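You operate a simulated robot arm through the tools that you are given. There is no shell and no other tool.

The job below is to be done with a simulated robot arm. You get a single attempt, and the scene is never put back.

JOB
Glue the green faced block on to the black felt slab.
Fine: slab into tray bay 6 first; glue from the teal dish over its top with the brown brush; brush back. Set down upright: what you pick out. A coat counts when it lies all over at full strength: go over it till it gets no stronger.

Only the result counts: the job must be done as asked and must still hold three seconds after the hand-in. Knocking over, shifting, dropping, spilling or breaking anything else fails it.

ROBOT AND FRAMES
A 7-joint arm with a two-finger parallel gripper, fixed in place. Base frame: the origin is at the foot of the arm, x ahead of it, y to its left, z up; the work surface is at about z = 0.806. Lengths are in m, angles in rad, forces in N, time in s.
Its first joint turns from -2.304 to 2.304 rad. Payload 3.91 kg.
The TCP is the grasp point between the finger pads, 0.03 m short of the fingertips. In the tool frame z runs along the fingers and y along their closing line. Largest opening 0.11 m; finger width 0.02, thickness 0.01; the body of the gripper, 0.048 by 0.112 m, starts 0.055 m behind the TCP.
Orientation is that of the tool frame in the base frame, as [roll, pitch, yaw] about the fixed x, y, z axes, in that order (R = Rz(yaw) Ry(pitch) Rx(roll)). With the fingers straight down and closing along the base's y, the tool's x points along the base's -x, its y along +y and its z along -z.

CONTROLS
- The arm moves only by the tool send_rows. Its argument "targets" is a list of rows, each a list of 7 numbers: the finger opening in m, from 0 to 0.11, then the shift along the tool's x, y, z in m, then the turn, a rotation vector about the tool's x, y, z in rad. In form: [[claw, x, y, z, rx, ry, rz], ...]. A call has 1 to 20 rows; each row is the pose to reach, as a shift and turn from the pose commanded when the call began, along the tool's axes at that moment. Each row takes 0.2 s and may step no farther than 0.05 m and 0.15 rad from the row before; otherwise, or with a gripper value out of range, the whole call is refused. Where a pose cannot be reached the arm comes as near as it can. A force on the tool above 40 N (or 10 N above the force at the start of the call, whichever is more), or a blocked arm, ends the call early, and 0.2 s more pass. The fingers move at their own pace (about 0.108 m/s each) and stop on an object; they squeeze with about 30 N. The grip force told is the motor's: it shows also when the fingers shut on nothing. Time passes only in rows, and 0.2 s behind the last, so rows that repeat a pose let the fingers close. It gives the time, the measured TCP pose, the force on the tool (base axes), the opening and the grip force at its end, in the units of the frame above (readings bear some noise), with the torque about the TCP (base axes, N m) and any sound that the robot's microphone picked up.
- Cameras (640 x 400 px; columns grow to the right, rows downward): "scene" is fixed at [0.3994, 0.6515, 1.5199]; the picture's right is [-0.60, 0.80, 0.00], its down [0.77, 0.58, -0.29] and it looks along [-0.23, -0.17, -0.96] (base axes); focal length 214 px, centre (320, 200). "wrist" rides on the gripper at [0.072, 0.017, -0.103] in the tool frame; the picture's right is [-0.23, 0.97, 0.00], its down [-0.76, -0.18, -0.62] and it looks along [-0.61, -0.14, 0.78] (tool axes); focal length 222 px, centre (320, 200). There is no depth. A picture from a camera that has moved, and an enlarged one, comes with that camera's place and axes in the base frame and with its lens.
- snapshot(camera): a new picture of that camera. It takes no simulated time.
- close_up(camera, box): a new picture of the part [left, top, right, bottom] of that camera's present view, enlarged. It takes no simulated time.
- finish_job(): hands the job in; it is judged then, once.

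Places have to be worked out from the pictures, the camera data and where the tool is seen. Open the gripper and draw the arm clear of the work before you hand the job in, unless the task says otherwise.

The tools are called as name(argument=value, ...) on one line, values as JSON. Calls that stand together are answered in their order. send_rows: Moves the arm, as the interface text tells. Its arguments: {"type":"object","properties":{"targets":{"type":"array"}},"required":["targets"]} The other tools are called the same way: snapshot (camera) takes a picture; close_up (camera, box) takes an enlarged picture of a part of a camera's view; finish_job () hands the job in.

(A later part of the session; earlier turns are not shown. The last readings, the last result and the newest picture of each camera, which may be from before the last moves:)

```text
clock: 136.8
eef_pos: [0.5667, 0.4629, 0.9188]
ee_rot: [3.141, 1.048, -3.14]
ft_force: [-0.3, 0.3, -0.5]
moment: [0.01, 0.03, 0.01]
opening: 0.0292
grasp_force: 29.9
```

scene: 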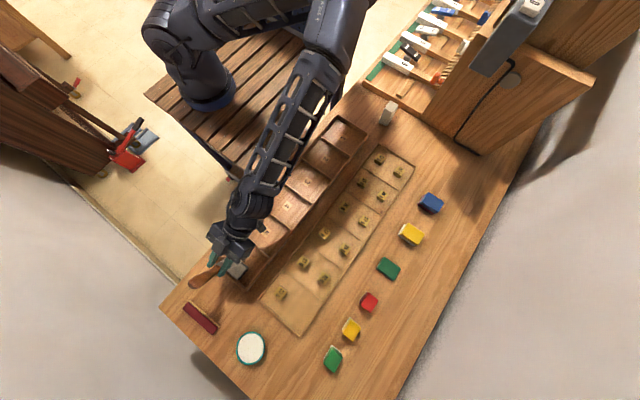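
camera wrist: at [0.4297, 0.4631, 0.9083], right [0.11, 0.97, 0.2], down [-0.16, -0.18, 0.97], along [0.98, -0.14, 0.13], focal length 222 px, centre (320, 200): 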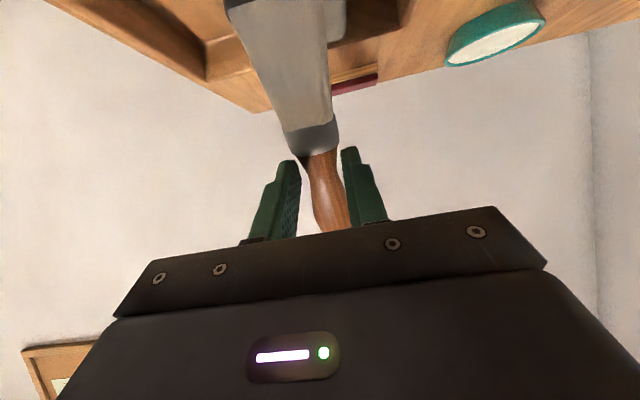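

Contact is inconsistent, so I lift and move aside to look at the slab and its coat.

send_rows(targets=[[0.01, -0.026, 0, -0.015, 0, 0, 0], [0.01, -0.0476, 0, -0.0275, 0, 0, 0], [0.01, -0.0606, -0.04, -0.005, 0, 0, 0], [0.01, -0.0736, -0.08, 0.0175, 0, 0, 0], [0.01, -0.0736, -0.08, 0.0175, 0, 0, 0]])

close_up(camera="scene", box=[218, 252, 258, 284])

snapshot(camera="scene")

snapshot(camera="wrist")

```text
clock: 138.0
eef_pos: [0.6206, 0.3825, 0.972]
ee_rot: [3.141, 1.047, -3.139]
ft_force: [0.5, 0.6, 0.0]
moment: [-0.01, 0.04, 0.0]
opening: 0.0286
grasp_force: 30.1
```

```text
12.50 times, centred on (238, 268) of scene
camera zoom: at [0.3994, 0.6515, 1.5199], right [-0.6, 0.8, 0.0], down [0.77, 0.58, -0.29], along [-0.23, -0.17, -0.96], focal length 2681 px, centre (1345, -650)
```

zoom: 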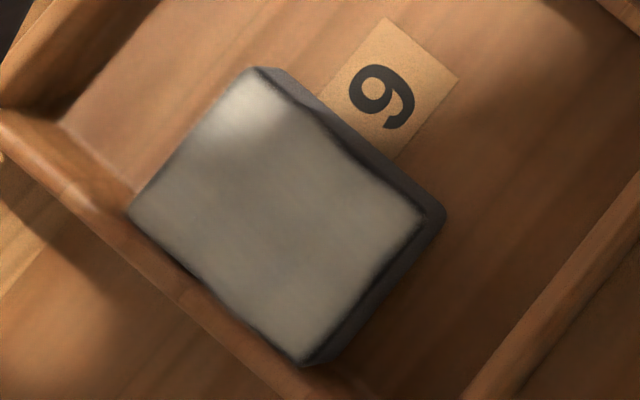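

```text
taken
```

scene: 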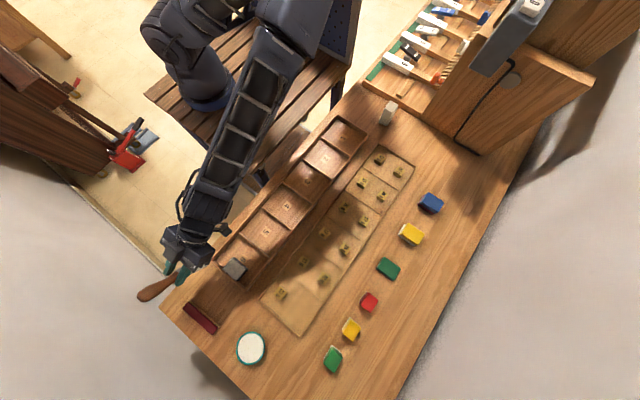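

```text
taken
camera wrist: at [0.4949, 0.3976, 0.9603], right [0.11, 0.97, 0.2], down [-0.16, -0.18, 0.97], along [0.98, -0.14, 0.13], focal length 222 px, centre (320, 200)
```

wrist: 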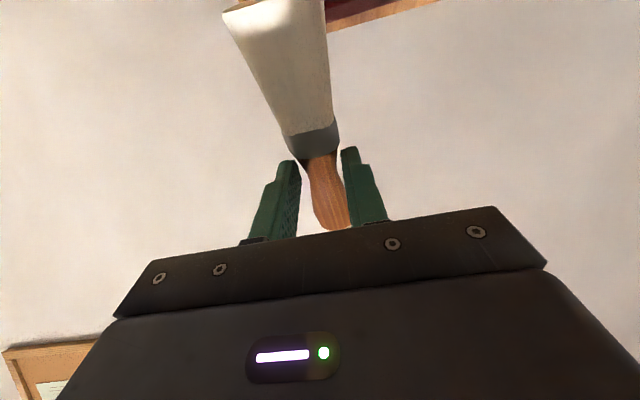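

The arm shades the slab here; I move further out so that the light falls on it and zoom again.

send_rows(targets=[[0.01, -0.022, 0, 0.035, 0, 0, 0], [0.01, -0.0437, 0, 0.0693, 0, 0, 0], [0.01, -0.0437, 0, 0.0693, 0, 0, 0]])

close_up(camera="scene", box=[218, 252, 258, 284])

```text
clock: 138.8
eef_pos: [0.7019, 0.3818, 0.9743]
ee_rot: [3.141, 1.047, -3.141]
ft_force: [-0.1, 0.6, -0.7]
moment: [0.0, 0.03, -0.01]
opening: 0.0289
grasp_force: 29.5
```

```text
12.50 times, centred on (238, 268) of scene
camera zoom: at [0.3994, 0.6515, 1.5199], right [-0.6, 0.8, 0.0], down [0.77, 0.58, -0.29], along [-0.23, -0.17, -0.96], focal length 2681 px, centre (1345, -650)
```

zoom: 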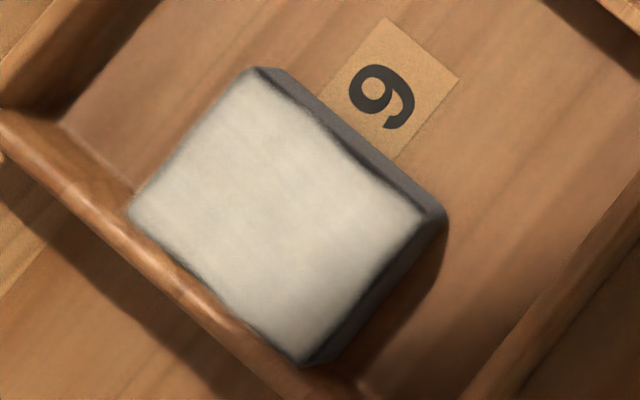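

With the light back the white reaches the edges all round within about a millimetre. For certainty I go over the +y lane once more, gently.

send_rows(targets=[[0.01, 0.0161, 0.0201, -0.0279, 0, 0, 0], [0.01, 0.0322, 0.0403, -0.0557, 0, 0, 0], [0.01, 0.0482, 0.0604, -0.0836, 0, 0, 0], [0.01, 0.0643, 0.0805, -0.1114, 0, 0, 0], [0.01, 0.0903, 0.0805, -0.0964, 0, 0, 0], [0.01, 0.109, 0.0805, -0.0856, 0, 0, 0], [0.01, 0.1133, 0.0805, -0.0831, 0, 0, 0]])

```text
clock: 140.4
eef_pos: [0.5723, 0.4634, 0.9191]
ee_rot: [-3.141, 1.046, -3.139]
ft_force: [-0.1, -0.3, -1.1]
moment: [-0.02, -0.01, -0.02]
opening: 0.029
grasp_force: 30.3
```

send_rows(targets=[[0.01, 0.0006, 0, 0.0004, 0, 0, 0], [0.01, 0.0013, 0, 0.0007, 0, 0, 0]])

```text
clock: 141.0
eef_pos: [0.5727, 0.4619, 0.918]
ee_rot: [3.141, 1.047, -3.141]
ft_force: [-0.3, -0.2, 0.0]
moment: [0.0, 0.01, -0.01]
opening: 0.0288
grasp_force: 30.5
```

send_rows(targets=[[0.01, 0.0006, 0, 0.0004, 0, 0, 0], [0.01, 0.0013, 0, 0.0007, 0, 0, 0]])

```text
clock: 141.6
eef_pos: [0.573, 0.463, 0.9148]
ee_rot: [-3.142, 1.048, 3.141]
ft_force: [0.4, 0.3, 0.1]
moment: [0.02, -0.04, -0.01]
opening: 0.029
grasp_force: 29.7
```

send_rows(targets=[[0.01, 0.0006, 0, 0.0004, 0, 0, 0], [0.01, 0.0013, 0, 0.0007, 0, 0, 0]])

close_up(camera="wrist", box=[200, 0, 400, 240])

```text
clock: 142.2
eef_pos: [0.5734, 0.4621, 0.9152]
ee_rot: [3.139, 1.048, -3.141]
ft_force: [-1.3, -1.0, 3.7]
moment: [0.02, 0.14, 0.05]
opening: 0.0288
grasp_force: 30.1
```

```text
1.67 times, centred on (300, 120) of wrist
camera zoom: at [0.4466, 0.4781, 0.9033], right [0.11, 0.97, 0.2], down [-0.16, -0.18, 0.97], along [0.98, -0.14, 0.13], focal length 370 px, centre (353, 333)
```

zoom: 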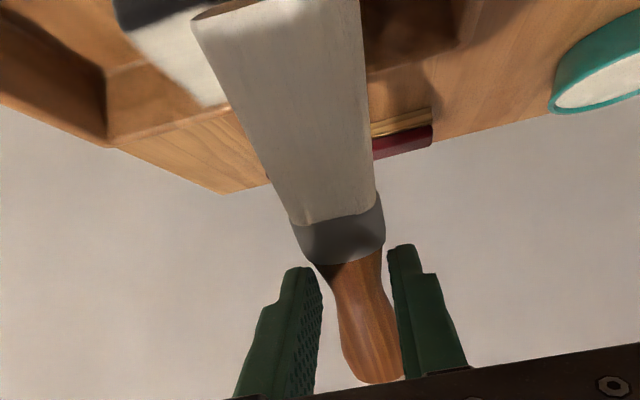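

Contact again (3.7 N); the brush has pitched a little more in the fingers, which explains the lower height. I stroke the +y lane and then the middle lane at this height.

send_rows(targets=[[0.01, -0.0045, 0, 0.0078, 0, 0, 0], [0.01, -0.009, 0, 0.0156, 0, 0, 0], [0.01, -0.0135, 0, 0.0234, 0, 0, 0], [0.01, -0.018, 0, 0.0312, 0, 0, 0], [0.01, -0.0225, 0, 0.039, 0, 0, 0], [0.01, -0.025, 0, 0.0433, 0, 0, 0], [0.01, -0.038, 0, 0.0358, 0, 0, 0], [0.01, -0.0255, -0.0072, 0.0142, 0, 0, 0], [0.01, -0.013, -0.0145, -0.0075, 0, 0, 0], [0.01, -0.0026, -0.0145, -0.0015, 0, 0, 0], [0.01, 0, -0.0145, 0, 0, 0, 0], [0.01, -0.0045, -0.0145, 0.0078, 0, 0, 0], [0.01, -0.009, -0.0145, 0.0156, 0, 0, 0]])

```text
clock: 145.0
eef_pos: [0.5911, 0.4479, 0.9147]
ee_rot: [-3.139, 1.047, -3.139]
ft_force: [0.3, 0.6, -0.9]
moment: [0.03, -0.01, 0.02]
opening: 0.0289
grasp_force: 30.3
```

send_rows(targets=[[0.01, 0.0006, 0, 0.0004, 0, 0, 0], [0.01, 0.0013, 0, 0.0007, 0, 0, 0]])

```text
clock: 145.6
eef_pos: [0.5918, 0.4482, 0.9134]
ee_rot: [3.14, 1.046, -3.14]
ft_force: [-0.7, -0.1, -0.4]
moment: [-0.01, 0.03, 0.0]
opening: 0.0289
grasp_force: 30.1
```

The brush keeps giving way in the grip, so I lift and move aside to judge the coat.

send_rows(targets=[[0.01, -0.0217, 0, -0.0125, 0, 0, 0], [0.01, -0.0476, 0, -0.0275, 0, 0, 0], [0.01, -0.0659, -0.023, 0.0042, 0, 0, 0], [0.01, -0.0843, -0.046, 0.036, 0, 0, 0], [0.01, -0.1026, -0.069, 0.0677, 0, 0, 0], [0.01, -0.1026, -0.069, 0.0677, 0, 0, 0]])

close_up(camera="scene", box=[218, 252, 258, 284])

snapshot(camera="wrist")

snapshot(camera="scene")

```text
clock: 147.0
eef_pos: [0.7003, 0.382, 0.9678]
ee_rot: [-3.141, 1.046, -3.139]
ft_force: [0.6, 0.4, -0.3]
moment: [0.01, 0.02, 0.05]
opening: 0.0289
grasp_force: 29.3
```

```text
12.50 times, centred on (238, 268) of scene
camera zoom: at [0.3994, 0.6515, 1.5199], right [-0.6, 0.8, 0.0], down [0.77, 0.58, -0.29], along [-0.23, -0.17, -0.96], focal length 2681 px, centre (1345, -650)
```

zoom: 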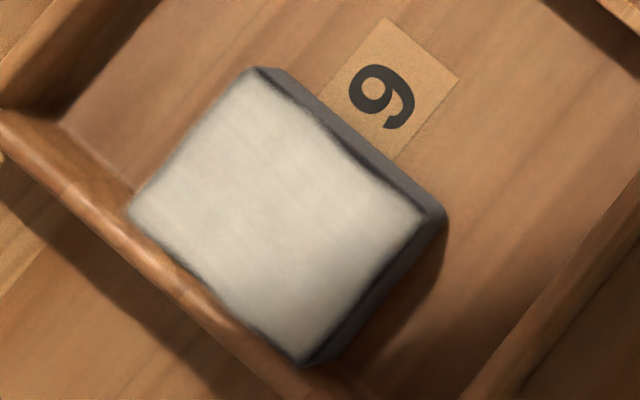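

```text
taken
camera wrist: at [0.5748, 0.3966, 0.9567], right [0.11, 0.97, 0.2], down [-0.16, -0.18, 0.97], along [0.98, -0.14, 0.13], focal length 222 px, centre (320, 200)
```

wrist: 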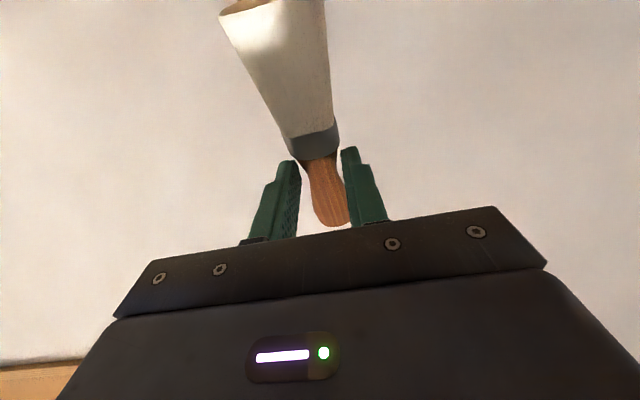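

```text
taken
```

scene: 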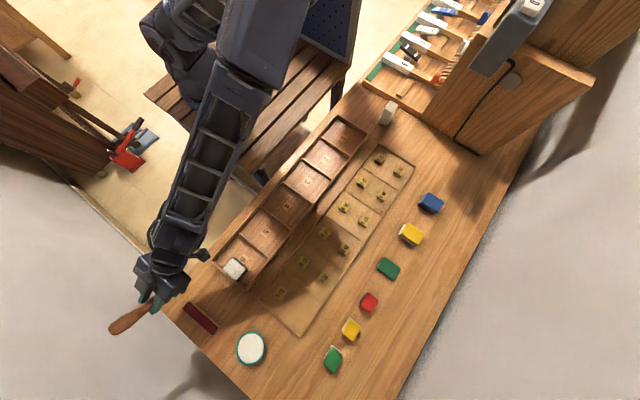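

The coat looks the same as before this last pass, so it no longer gets stronger, but I want a sharper look at the −x edge. I un-tilt and view the slab from close with the wrist camera.

send_rows(targets=[[0.01, 0.0144, -0.006, -0.0197, 0, 0.1496, 0], [0.01, 0.0287, -0.012, -0.0395, 0, 0.2992, 0], [0.01, 0.0431, -0.018, -0.0592, 0, 0.4488, 0], [0.01, 0.0575, -0.024, -0.079, 0, 0.5984, 0], [0.01, 0.0719, -0.03, -0.0987, 0, 0.748, 0], [0.01, 0.0862, -0.036, -0.1185, 0, 0.8976, 0], [0.01, 0.1006, -0.042, -0.1382, 0, 1.0472, 0], [0.01, 0.1006, -0.042, -0.1382, 0, 1.0472, 0]])

snapshot(camera="wrist")

close_up(camera="wrist", box=[390, 70, 500, 160])

```text
clock: 148.8
eef_pos: [0.532, 0.3383, 0.9518]
ee_rot: [-3.141, 0.0, -3.139]
ft_force: [0.1, 0.0, -1.7]
moment: [0.03, -0.02, -0.03]
opening: 0.0288
grasp_force: 29.8
```

```text
taken
camera wrist: at [0.4588, 0.3542, 1.0535], right [0.23, 0.97, 0.0], down [0.76, -0.18, 0.62], along [0.61, -0.14, -0.78], focal length 222 px, centre (320, 200)
```

wrist: 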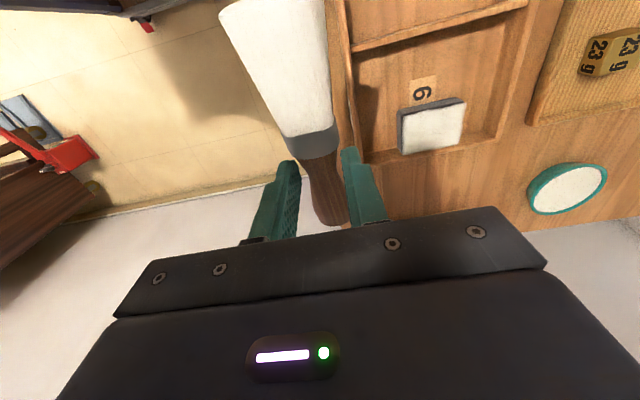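

```text
4.44 times, centred on (445, 115) of wrist
camera zoom: at [0.4588, 0.3542, 1.0535], right [0.23, 0.97, 0.0], down [0.76, -0.18, 0.62], along [0.61, -0.14, -0.78], focal length 987 px, centre (-236, 578)
```

zoom: 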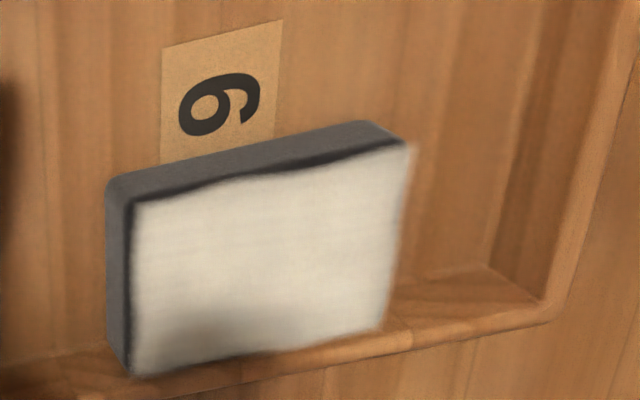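

White lies over the whole top right up to the rounded edges, and the last passes changed nothing; the coat is done. The brush is now pitched about 0.25 rad in the fingers. I swing it back over its resting place.

send_rows(targets=[[0.01, -0.0103, 0.0113, 0, 0, 0, 0.1428], [0.01, -0.0206, 0.0225, 0, 0, 0, 0.2856], [0.01, -0.031, 0.0338, 0, 0, 0, 0.4284], [0.01, -0.0413, 0.0451, 0, 0, 0, 0.5712], [0.01, -0.0516, 0.0564, 0, 0, 0, 0.714], [0.01, -0.0619, 0.0676, 0, 0, 0, 0.8568], [0.01, -0.0722, 0.0789, 0, 0, 0, 0.9996], [0.01, -0.0825, 0.0902, 0, 0, 0, 1.1424], [0.01, -0.0929, 0.1015, 0, 0, 0, 1.2852], [0.01, -0.1032, 0.1127, 0, 0, 0, 1.428], [0.01, -0.1135, 0.124, 0, 0, 0, 1.5708], [0.01, -0.1135, 0.124, 0, 0, 0, 1.5708]])

snapshot(camera="wrist")

close_up(camera="scene", box=[170, 260, 266, 350])

```text
clock: 151.4
eef_pos: [0.6445, 0.4617, 0.95]
ee_rot: [3.141, 0.0, 1.57]
ft_force: [-0.7, 1.0, -0.6]
moment: [0.01, 0.02, 0.01]
opening: 0.0289
grasp_force: 30.2
```

```text
taken
camera wrist: at [0.6611, 0.5334, 1.0529], right [0.97, -0.23, 0.0], down [-0.18, -0.76, 0.62], along [-0.14, -0.61, -0.78], focal length 222 px, centre (320, 200)
```

wrist: 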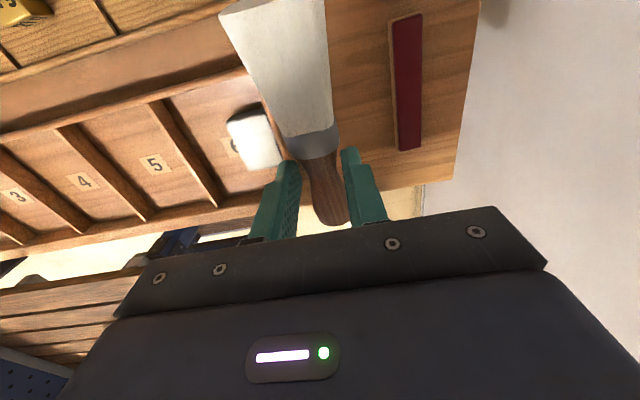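

```text
4.44 times, centred on (218, 305) of scene
camera zoom: at [0.3994, 0.6515, 1.5199], right [-0.6, 0.8, 0.0], down [0.77, 0.58, -0.29], along [-0.23, -0.17, -0.96], focal length 953 px, centre (773, -267)
```

zoom: 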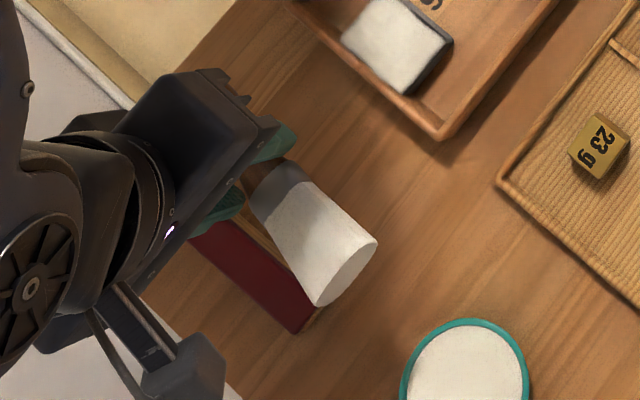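

Tip and pitch agree with my estimate (≈0.245 rad). I tilt the tool to level the brush and lower to just above the table.

send_rows(targets=[[0.01, 0, 0, 0.01, 0, -0.125, 0], [0.01, 0, 0, 0.03, 0, -0.245, 0], [0.01, 0, 0, 0.065, 0, -0.245, 0], [0.01, 0, 0, 0.098, 0, -0.245, 0], [0.01, 0, 0, 0.1, 0, -0.245, 0]])

close_up(camera="scene", box=[176, 270, 272, 330])

```text
clock: 152.6
eef_pos: [0.6438, 0.4624, 0.8506]
ee_rot: [-3.142, 0.246, 1.569]
ft_force: [0.3, -0.5, 0.0]
moment: [-0.01, 0.01, -0.01]
opening: 0.0287
grasp_force: 30.2
```

```text
6.67 times, centred on (224, 300) of scene
camera zoom: at [0.3994, 0.6515, 1.5199], right [-0.6, 0.8, 0.0], down [0.77, 0.58, -0.29], along [-0.23, -0.17, -0.96], focal length 1430 px, centre (960, -467)
```

zoom: 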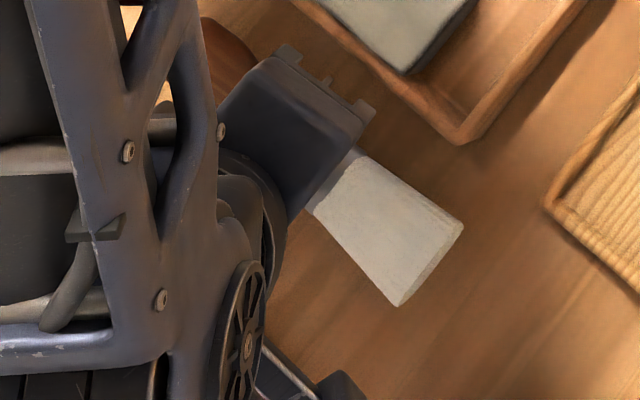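

Comparing with the first picture, the brush is about 2.5 mm too far toward +y. I correct that and lower in small steps.

send_rows(targets=[[0.01, -0.0024, 0.0005, 0.0006, 0, 0, 0], [0.01, -0.0009, 0.0005, 0.0064, 0, 0, 0], [0.01, -0.0004, 0.0005, 0.0084, 0, 0, 0]])

```text
clock: 153.4
eef_pos: [0.6428, 0.46, 0.8414]
ee_rot: [-3.142, 0.244, 1.571]
ft_force: [0.0, 0.0, 0.7]
moment: [0.06, -0.03, 0.01]
opening: 0.0287
grasp_force: 29.7
```

send_rows(targets=[[0.01, 0.0002, 0.001, 0.0007, 0, 0, 0], [0.01, 0.0003, 0.001, 0.0014, 0, 0, 0]])

```text
clock: 154.0
eef_pos: [0.6456, 0.4594, 0.8391]
ee_rot: [-3.141, 0.245, 1.571]
ft_force: [0.4, 0.1, -1.3]
moment: [0.01, -0.03, 0.0]
opening: 0.0288
grasp_force: 30.4
```

send_rows(targets=[[0.01, 0.0001, 0, 0.0005, 0, 0, 0], [0.01, 0.0002, 0, 0.001, 0, 0, 0]])

```text
clock: 154.6
eef_pos: [0.6458, 0.4601, 0.8394]
ee_rot: [3.142, 0.243, 1.572]
ft_force: [-1.5, -0.8, 6.1]
moment: [0.51, 0.08, 0.08]
opening: 0.0286
grasp_force: 29.8
```

The bristle end touches (6 N); the handle is within a couple of millimetres of the table. I release and rise straight up.

send_rows(targets=[[0.01, -0.0001, 0, -0.0005, 0, 0.02, 0], [0.035, -0.0001, 0, -0.0005, 0, 0.02, 0], [0.05, -0.0001, 0, -0.0005, 0, 0.02, 0], [0.05, -0.0001, 0, -0.0005, 0, 0.02, 0], [0.05, -0.0049, 0, -0.0194, 0, 0.02, 0], [0.05, -0.0146, 0, -0.0582, 0, 0.12, 0], [0.05, -0.0243, 0, -0.097, 0, 0.245, 0], [0.05, -0.0243, 0, -0.097, 0, 0.245, 0]])

snapshot(camera="wrist")

close_up(camera="scene", box=[176, 270, 272, 330])

```text
clock: 156.4
eef_pos: [0.6459, 0.459, 0.9403]
ee_rot: [-3.141, 0.001, 1.571]
ft_force: [0.4, 0.3, 0.0]
moment: [-0.03, -0.02, -0.02]
opening: 0.0501
grasp_force: 0.1
```

```text
taken
camera wrist: at [0.6619, 0.5299, 1.0423], right [0.97, -0.23, 0.0], down [-0.18, -0.76, 0.62], along [-0.14, -0.61, -0.78], focal length 222 px, centre (320, 200)
```

wrist: 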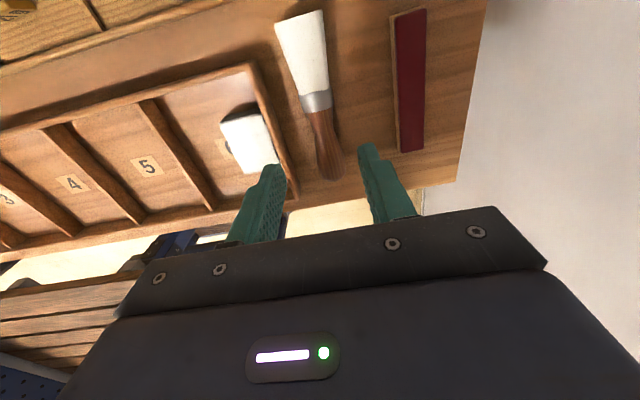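

```text
6.67 times, centred on (224, 300) of scene
camera zoom: at [0.3994, 0.6515, 1.5199], right [-0.6, 0.8, 0.0], down [0.77, 0.58, -0.29], along [-0.23, -0.17, -0.96], focal length 1430 px, centre (960, -467)
```

zoom: 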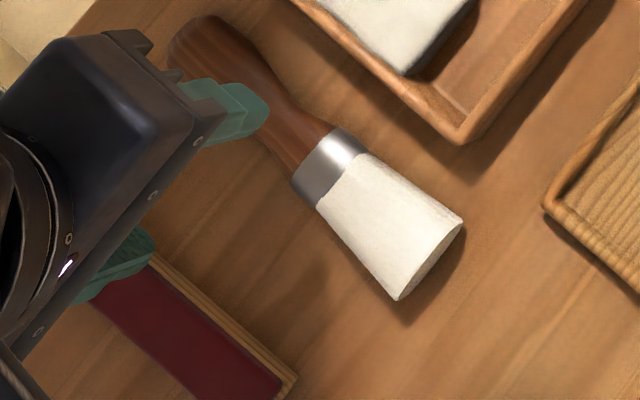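

The brush is back within about 3 mm of its original lie. Now the green faced block: I move up toward it with the hand as oriented (closing along x), then will tilt outward to reach it.

send_rows(targets=[[0.07, 0.02, -0.006, -0.04, 0, 0, 0], [0.07, 0.06, -0.018, -0.06, 0, 0, 0], [0.07, 0.105, -0.029, -0.06, 0, 0, 0], [0.07, 0.15, -0.041, -0.06, 0, 0, 0], [0.07, 0.195, -0.053, -0.06, 0, 0, 0], [0.07, 0.241, -0.064, -0.06, 0, 0, 0], [0.07, 0.241, -0.064, -0.06, 0, 0.12, 0], [0.07, 0.241, -0.064, -0.06, 0, 0.24, 0], [0.07, 0.241, -0.064, -0.06, 0, 0.35, 0], [0.07, 0.241, -0.064, -0.06, 0, 0.35, 0]])

snapshot(camera="wrist")

snapshot(camera="scene")

```text
clock: 158.6
eef_pos: [0.5799, 0.7012, 0.999]
ee_rot: [-3.141, -0.349, 1.573]
ft_force: [0.2, 0.2, 0.7]
moment: [0.01, 0.01, -0.04]
opening: 0.0699
grasp_force: 0.1
```

```text
taken
camera wrist: at [0.5968, 0.7319, 1.1205], right [0.97, -0.21, -0.08], down [-0.18, -0.93, 0.32], along [-0.14, -0.3, -0.94], focal length 222 px, centre (320, 200)
```

wrist: 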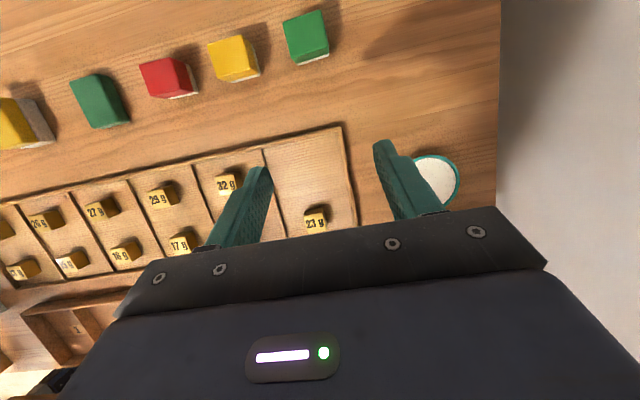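

```text
taken
```

scene: 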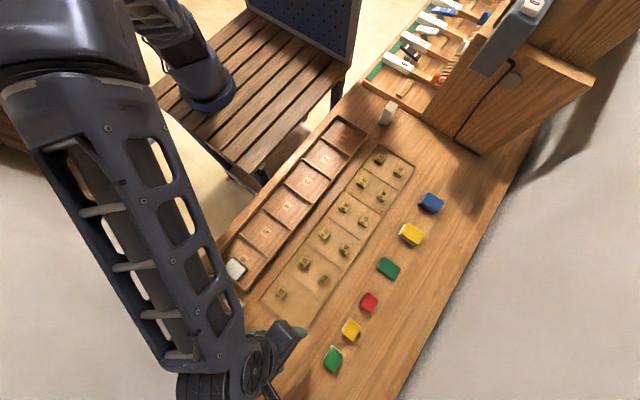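

A good view of all the blocks. I zoom in on the green one and its neighbours to see whether the white part is a separate piece.

close_up(camera="wrist", box=[270, 0, 345, 75])

close_up(camera="wrist", box=[0, 30, 270, 160])

```text
5.33 times, centred on (308, 38) of wrist
camera zoom: at [0.5968, 0.7319, 1.1205], right [0.97, -0.21, -0.08], down [-0.18, -0.93, 0.32], along [-0.14, -0.3, -0.94], focal length 1185 px, centre (387, 1067)
```

zoom: 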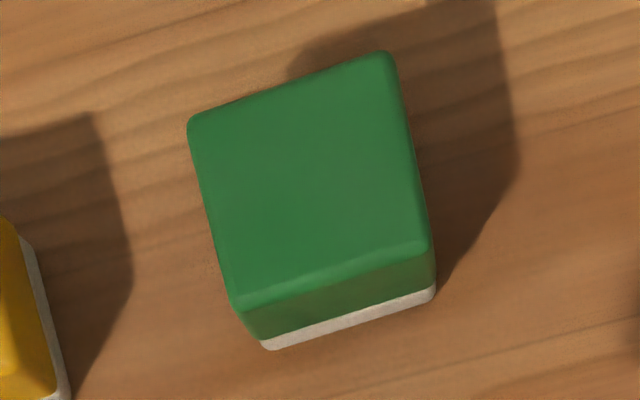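

```text
2.37 times, centred on (135, 95) of wrist
camera zoom: at [0.5968, 0.7319, 1.1205], right [0.97, -0.21, -0.08], down [-0.18, -0.93, 0.32], along [-0.14, -0.3, -0.94], focal length 526 px, centre (758, 449)
```

zoom: 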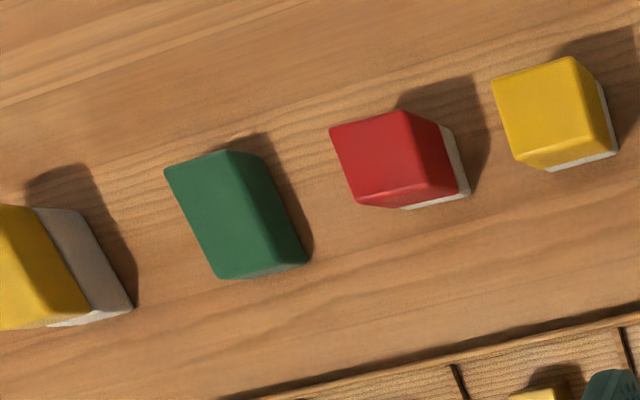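

The block is one flush piece, green with a thin white base: x 0.559–0.600, y 0.811–0.845, top z≈0.836. I move to a pre-grasp pose 7 cm back along the tilted fingers, and check the arm reaches that far.

send_rows(targets=[[0.07, 0.0203, 0, 0.0376, 0, 0, 0], [0.07, 0.0406, 0, 0.0751, 0, 0, 0], [0.07, 0.0609, 0, 0.1127, 0, 0, 0], [0.07, 0.0609, 0, 0.1127, 0, 0, 0]])

snapshot(camera="wrist")

close_up(camera="wrist", box=[240, 60, 400, 200])

```text
clock: 159.6
eef_pos: [0.584, 0.7956, 0.9156]
ee_rot: [-3.141, -0.351, 1.57]
ft_force: [-0.3, -0.1, 0.6]
moment: [-0.01, 0.0, 0.01]
opening: 0.0698
grasp_force: 0.0
```

```text
taken
camera wrist: at [0.5995, 0.8271, 1.036], right [0.97, -0.21, -0.08], down [-0.18, -0.93, 0.32], along [-0.14, -0.3, -0.94], focal length 222 px, centre (320, 200)
```

wrist: 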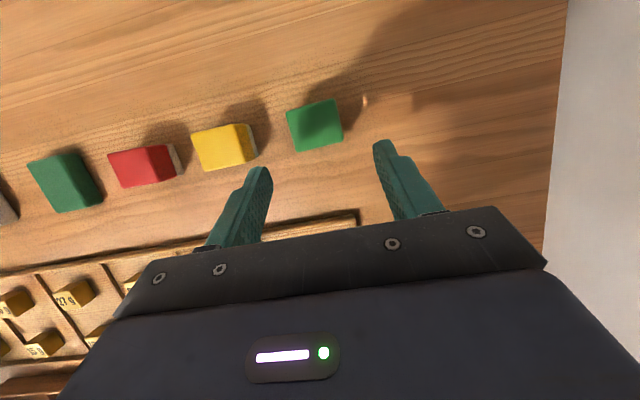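

```text
2.86 times, centred on (320, 130) of wrist
camera zoom: at [0.5995, 0.8271, 1.036], right [0.97, -0.21, -0.08], down [-0.18, -0.93, 0.32], along [-0.14, -0.3, -0.94], focal length 635 px, centre (320, 400)
```

zoom: 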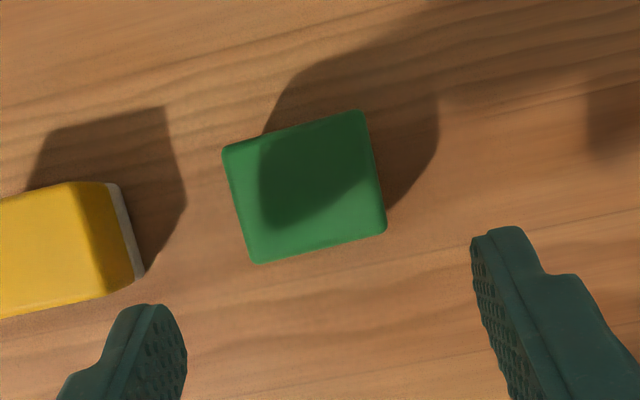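

Reach is fine; the block's centre is (0.5796, 0.8286). I correct x by −3.5 mm and advance along the fingers to straddle it.

send_rows(targets=[[0.07, 0.002, -0.0035, 0.01, 0, 0, 0], [0.07, 0.002, -0.0035, 0.035, 0, 0, 0], [0.07, 0.002, -0.0035, 0.06, 0, 0, 0], [0.07, 0.002, -0.0035, 0.07, 0, 0, 0], [0.07, 0.002, -0.0035, 0.07, 0, 0, 0]])

snapshot(camera="wrist")

close_up(camera="scene", box=[280, 310, 390, 400])

```text
clock: 160.8
eef_pos: [0.5786, 0.8229, 0.8487]
ee_rot: [3.141, -0.351, 1.569]
ft_force: [-0.1, 0.2, -0.2]
moment: [0.01, -0.03, -0.01]
opening: 0.0699
grasp_force: 0.0
```

```text
taken
camera wrist: at [0.5951, 0.8542, 0.9712], right [0.97, -0.21, -0.08], down [-0.18, -0.93, 0.32], along [-0.14, -0.3, -0.94], focal length 222 px, centre (320, 200)
```

wrist: 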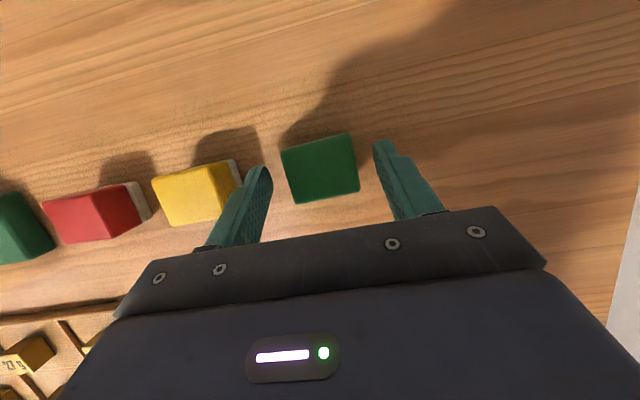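

```text
4.44 times, centred on (335, 355) of scene
camera zoom: at [0.3994, 0.6515, 1.5199], right [-0.6, 0.8, 0.0], down [0.77, 0.58, -0.29], along [-0.23, -0.17, -0.96], focal length 953 px, centre (253, -489)
```

zoom: 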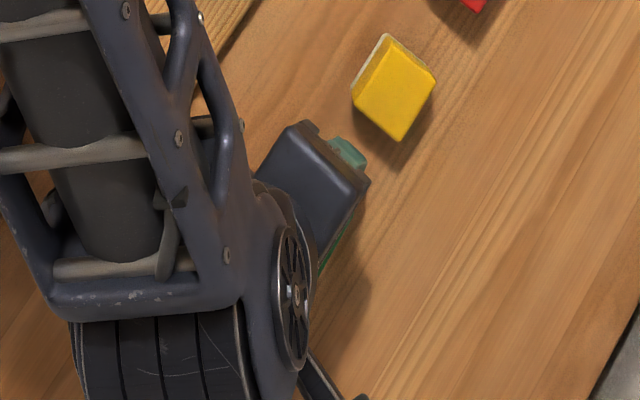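

The block is centred between the fingers, which stay above its white base. I close and lift it straight up a little.

send_rows(targets=[[0.03, 0, 0.001, 0, 0, 0, 0], [0.03, 0, 0.001, 0, 0, 0, 0], [0.03, 0, 0.001, 0, 0, 0, 0], [0.03, 0.0034, 0.001, -0.0094, 0, 0, 0], [0.03, 0.0103, 0.001, -0.0282, 0, 0, 0], [0.03, 0.024, 0.001, -0.0658, 0, 0, 0], [0.03, 0.024, 0.001, -0.0658, 0, 0, 0]])

snapshot(camera="wrist")

snapshot(camera="scene")

```text
clock: 162.4
eef_pos: [0.5801, 0.8214, 0.9201]
ee_rot: [-3.14, -0.349, 1.571]
ft_force: [-0.5, 0.3, 0.4]
moment: [-0.01, 0.03, 0.0]
opening: 0.0428
grasp_force: 30.2
```

```text
taken
camera wrist: at [0.596, 0.853, 1.0423], right [0.97, -0.21, -0.08], down [-0.18, -0.93, 0.32], along [-0.14, -0.3, -0.94], focal length 222 px, centre (320, 200)
```

wrist: 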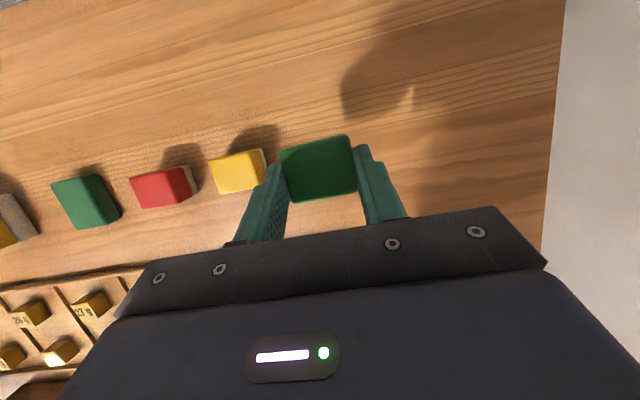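

```text
taken
```

scene: 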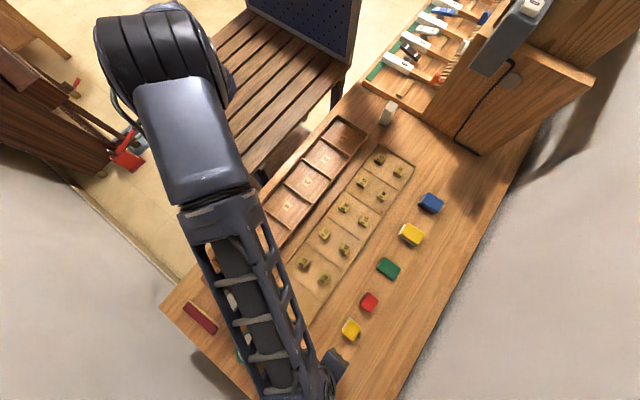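

The block came up whole (opening 0.043). I carry it, keeping the same tilt so that it stays upright, toward the slab's centre at (0.5705, 0.447).

send_rows(targets=[[0.03, 0.0069, 0, -0.0188, 0, 0, 0], [0.03, -0.0329, -0.0011, -0.0333, 0, 0, 0], [0.03, -0.0726, -0.0021, -0.0478, 0, 0, 0], [0.03, -0.1124, -0.0032, -0.0623, 0, 0, 0], [0.03, -0.1522, -0.0043, -0.0768, 0, 0, 0], [0.03, -0.1919, -0.0053, -0.0914, 0, 0, 0], [0.03, -0.2317, -0.0064, -0.1059, 0, 0, 0], [0.03, -0.2715, -0.0075, -0.1204, 0, 0, 0], [0.03, -0.3112, -0.0085, -0.1349, 0, 0, 0], [0.03, -0.351, -0.0096, -0.1494, 0, 0, 0], [0.03, -0.351, -0.0096, -0.1494, 0, 0, 0]])

snapshot(camera="wrist")

snapshot(camera="scene")

```text
clock: 164.8
eef_pos: [0.57, 0.4394, 0.9397]
ee_rot: [3.14, -0.351, 1.573]
ft_force: [0.3, 0.0, 0.2]
moment: [0.0, 0.01, -0.01]
opening: 0.0427
grasp_force: 30.7
```

```text
taken
camera wrist: at [0.5859, 0.4715, 1.0617], right [0.97, -0.21, -0.08], down [-0.18, -0.93, 0.32], along [-0.14, -0.3, -0.94], focal length 222 px, centre (320, 200)
```

wrist: 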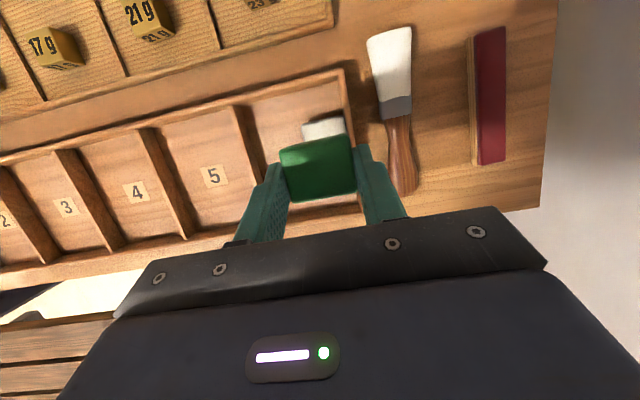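

```text
taken
```

scene: 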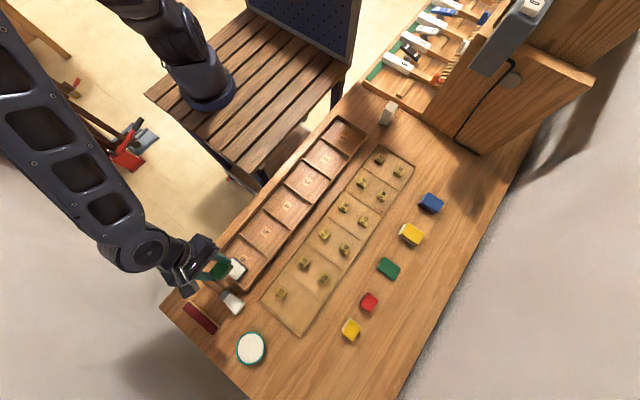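

Nothing was left behind at the block's old spot. I take close-ups to check the alignment over the slab.

close_up(camera="wrist", box=[250, 80, 400, 220])

close_up(camera="scene", box=[190, 235, 270, 295])

```text
2.86 times, centred on (325, 150) of wrist
camera zoom: at [0.5859, 0.4715, 1.0617], right [0.97, -0.21, -0.08], down [-0.18, -0.93, 0.32], along [-0.14, -0.3, -0.94], focal length 635 px, centre (306, 343)
```

zoom: 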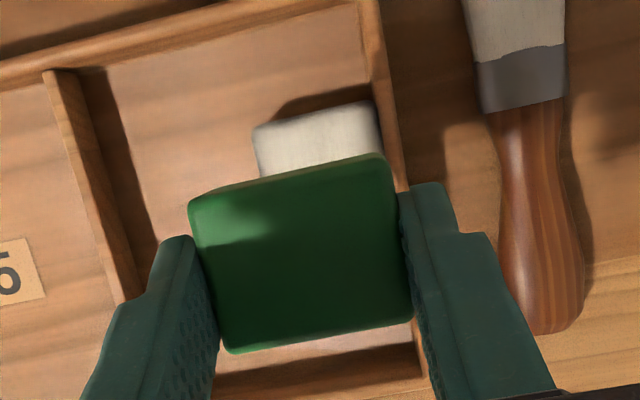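

```text
6.67 times, centred on (230, 265) of scene
camera zoom: at [0.3994, 0.6515, 1.5199], right [-0.6, 0.8, 0.0], down [0.77, 0.58, -0.29], along [-0.23, -0.17, -0.96], focal length 1430 px, centre (920, -233)
```

zoom: 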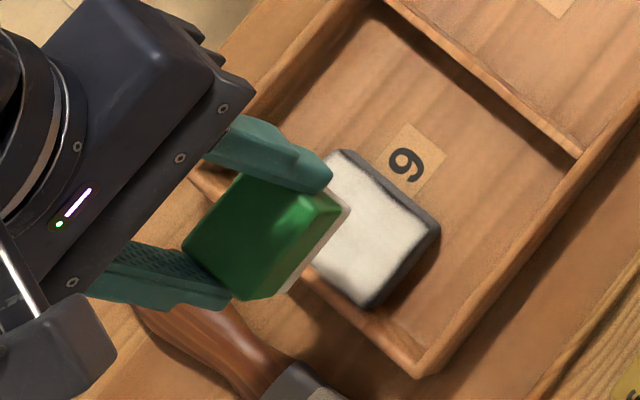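

Block centre (0.569, 0.4467), slab centre (0.571, 0.4464): I shift +1.8 mm in x and lower straight down to about 1 cm above the slab.

send_rows(targets=[[0.03, -0.0069, 0.0018, 0.0188, 0, 0, 0], [0.03, -0.0137, 0.0018, 0.0376, 0, 0, 0], [0.03, -0.0196, 0.0018, 0.0536, 0, 0, 0], [0.03, -0.0196, 0.0018, 0.0536, 0, 0, 0]])

close_up(camera="scene", box=[190, 235, 270, 295])

close_up(camera="wrist", box=[250, 80, 400, 220])

```text
clock: 165.8
eef_pos: [0.5698, 0.4399, 0.8828]
ee_rot: [3.14, -0.352, 1.568]
ft_force: [0.2, 0.0, 0.0]
moment: [0.05, -0.04, -0.02]
opening: 0.0427
grasp_force: 30.3
```

```text
6.67 times, centred on (230, 265) of scene
camera zoom: at [0.3994, 0.6515, 1.5199], right [-0.6, 0.8, 0.0], down [0.77, 0.58, -0.29], along [-0.23, -0.17, -0.96], focal length 1430 px, centre (920, -233)
```

zoom: 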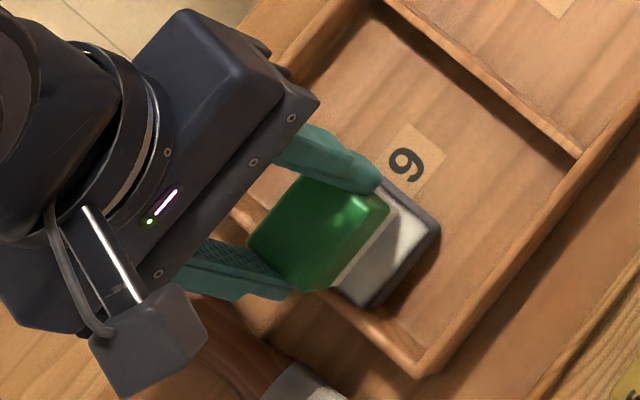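

```text
2.86 times, centred on (325, 150) of wrist
camera zoom: at [0.5864, 0.4712, 1.0041], right [0.97, -0.21, -0.08], down [-0.18, -0.93, 0.32], along [-0.14, -0.3, -0.94], focal length 635 px, centre (306, 343)
```

zoom: 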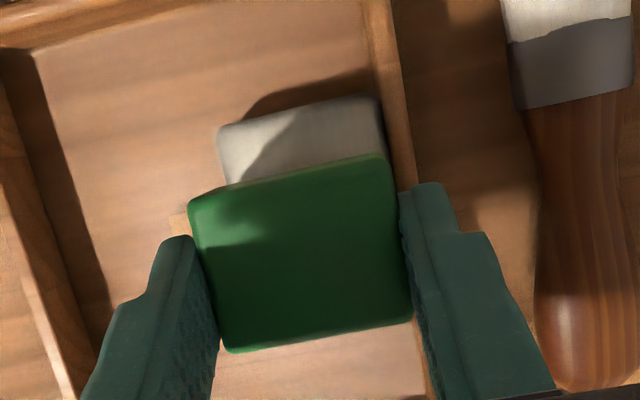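

Alignment is good to about 1.5 mm; I nudge +1.5 mm in x and lower in fine steps until contact.

send_rows(targets=[[0.03, -0.001, 0.0015, 0.0028, 0, 0, 0], [0.03, -0.0021, 0.0015, 0.0056, 0, 0, 0], [0.03, -0.0027, 0.0015, 0.0075, 0, 0, 0]])

```text
clock: 166.6
eef_pos: [0.5724, 0.4407, 0.8751]
ee_rot: [3.14, -0.353, 1.573]
ft_force: [-8.3, -5.2, 31.7]
moment: [0.07, 0.36, -0.01]
opening: 0.0425
grasp_force: 29.8
```

The block is on the slab (32 N press). I ease off slightly, hold a moment, and look before letting go.

send_rows(targets=[[0.03, 0.0003, 0, -0.0009, 0, 0, 0], [0.03, 0.0003, 0, -0.0009, 0, 0, 0], [0.03, 0.0003, 0, -0.0009, 0, 0, 0]])

snapshot(camera="wrist")

close_up(camera="scene", box=[190, 235, 270, 295])

```text
clock: 167.4
eef_pos: [0.5711, 0.4406, 0.876]
ee_rot: [3.141, -0.351, 1.572]
ft_force: [-5.2, 4.1, 27.4]
moment: [0.52, 0.21, 0.05]
opening: 0.0426
grasp_force: 29.9
```

```text
taken
camera wrist: at [0.5888, 0.4719, 0.9975], right [0.97, -0.21, -0.08], down [-0.18, -0.93, 0.32], along [-0.14, -0.3, -0.94], focal length 222 px, centre (320, 200)
```

wrist: 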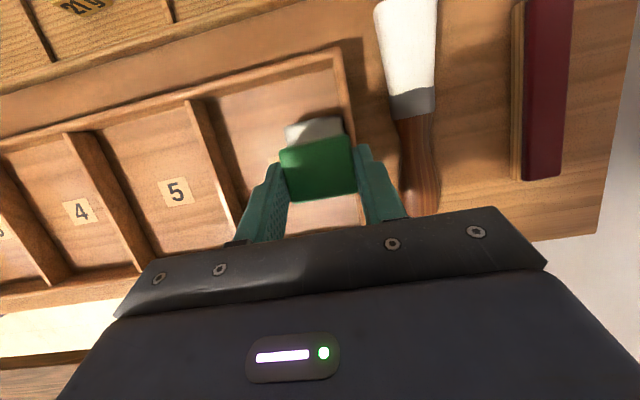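

```text
6.67 times, centred on (230, 265) of scene
camera zoom: at [0.3994, 0.6515, 1.5199], right [-0.6, 0.8, 0.0], down [0.77, 0.58, -0.29], along [-0.23, -0.17, -0.96], focal length 1430 px, centre (920, -233)
```

zoom: 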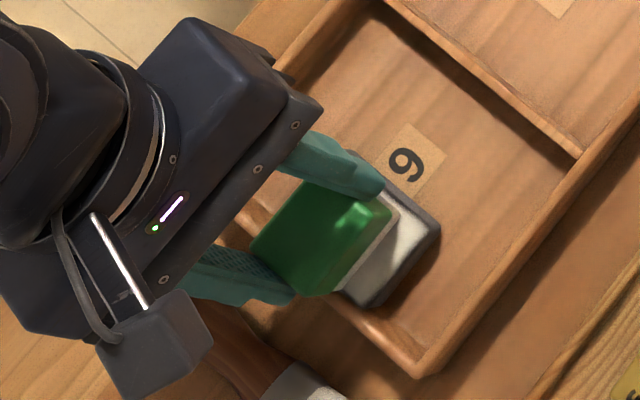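

Still 27 N; I raise another millimetre to unload before opening.

send_rows(targets=[[0.03, 0.0003, 0, -0.0009, 0, 0, 0], [0.03, 0.0003, 0, -0.0009, 0, 0, 0]])

```text
clock: 168.0
eef_pos: [0.5718, 0.4404, 0.8758]
ee_rot: [3.141, -0.348, 1.571]
ft_force: [-2.8, 3.6, 15.4]
moment: [0.33, 0.11, 0.04]
opening: 0.0426
grasp_force: 30.6
```

send_rows(targets=[[0.03, 0.0003, 0, -0.0009, 0, 0, 0], [0.03, 0.0003, 0, -0.0009, 0, 0, 0]])

```text
clock: 168.6
eef_pos: [0.5719, 0.4394, 0.8764]
ee_rot: [-3.139, -0.349, 1.571]
ft_force: [-5.1, -2.3, 2.6]
moment: [-0.01, 0.19, 0.03]
opening: 0.0428
grasp_force: 30.4
```

Unloaded (2.6 N). I open the fingers and draw back along the finger direction, up and away.

send_rows(targets=[[0.05, 0, 0, 0, 0, 0, 0], [0.062, 0, 0, 0, 0, 0, 0], [0.065, 0, 0, 0, 0, 0, 0], [0.065, 0, 0, -0.02, 0, 0, 0], [0.065, 0, 0, -0.06, 0, 0, 0], [0.065, 0, 0, -0.1, 0, 0, 0], [0.065, 0, 0, -0.1, 0, 0, 0]])

snapshot(camera="wrist")

snapshot(camera="scene")

close_up(camera="scene", box=[205, 235, 277, 283])

```text
clock: 170.2
eef_pos: [0.5718, 0.4053, 0.9708]
ee_rot: [3.139, -0.349, 1.57]
ft_force: [0.9, 0.3, 0.6]
moment: [-0.01, -0.02, -0.01]
opening: 0.0651
grasp_force: 0.1
```

```text
taken
camera wrist: at [0.5886, 0.4372, 1.0918], right [0.97, -0.21, -0.08], down [-0.18, -0.93, 0.32], along [-0.14, -0.3, -0.94], focal length 222 px, centre (320, 200)
```

wrist: 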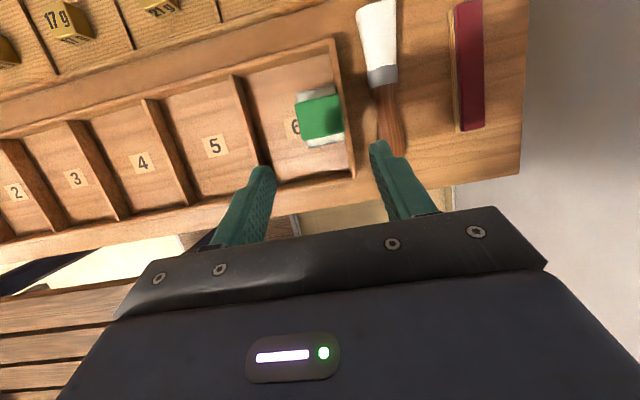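

```text
taken
```

scene: 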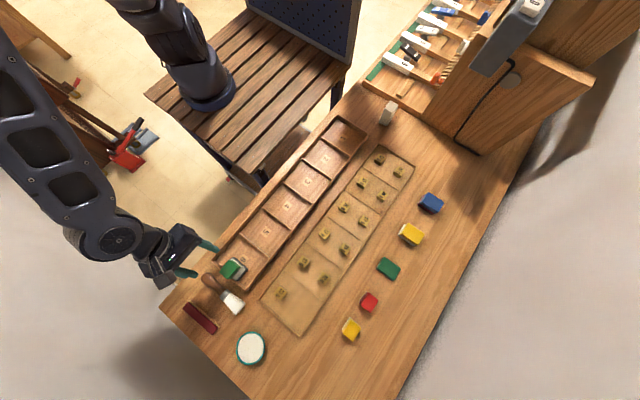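

```text
8.33 times, centred on (241, 259) of scene
camera zoom: at [0.3994, 0.6515, 1.5199], right [-0.6, 0.8, 0.0], down [0.77, 0.58, -0.29], along [-0.23, -0.17, -0.96], focal length 1787 px, centre (978, -292)
```

zoom: 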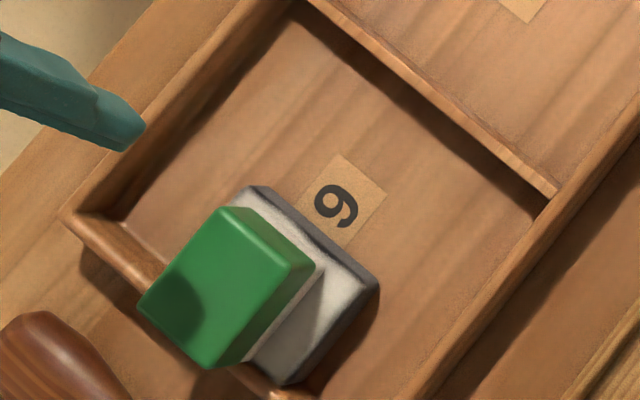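

The block stands upright on the slab in bay 6. I zoom in with the wrist camera to check its seat.

close_up(camera="wrist", box=[270, 70, 370, 160])

close_up(camera="wrist", box=[330, 0, 500, 170])

```text
4.44 times, centred on (320, 115) of wrist
camera zoom: at [0.5886, 0.4372, 1.0918], right [0.97, -0.21, -0.08], down [-0.18, -0.93, 0.32], along [-0.14, -0.3, -0.94], focal length 987 px, centre (320, 578)
```

zoom: 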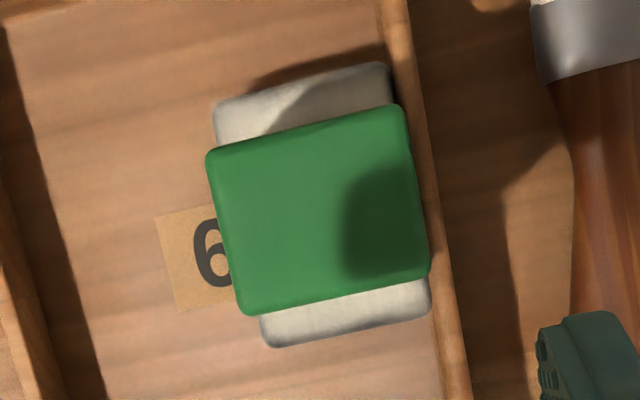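

```text
2.35 times, centred on (415, 85) of wrist
camera zoom: at [0.5886, 0.4372, 1.0918], right [0.97, -0.21, -0.08], down [-0.18, -0.93, 0.32], along [-0.14, -0.3, -0.94], focal length 523 px, centre (96, 471)
```

zoom: 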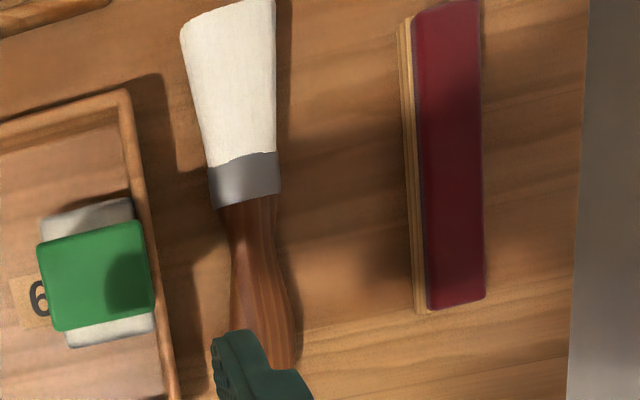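

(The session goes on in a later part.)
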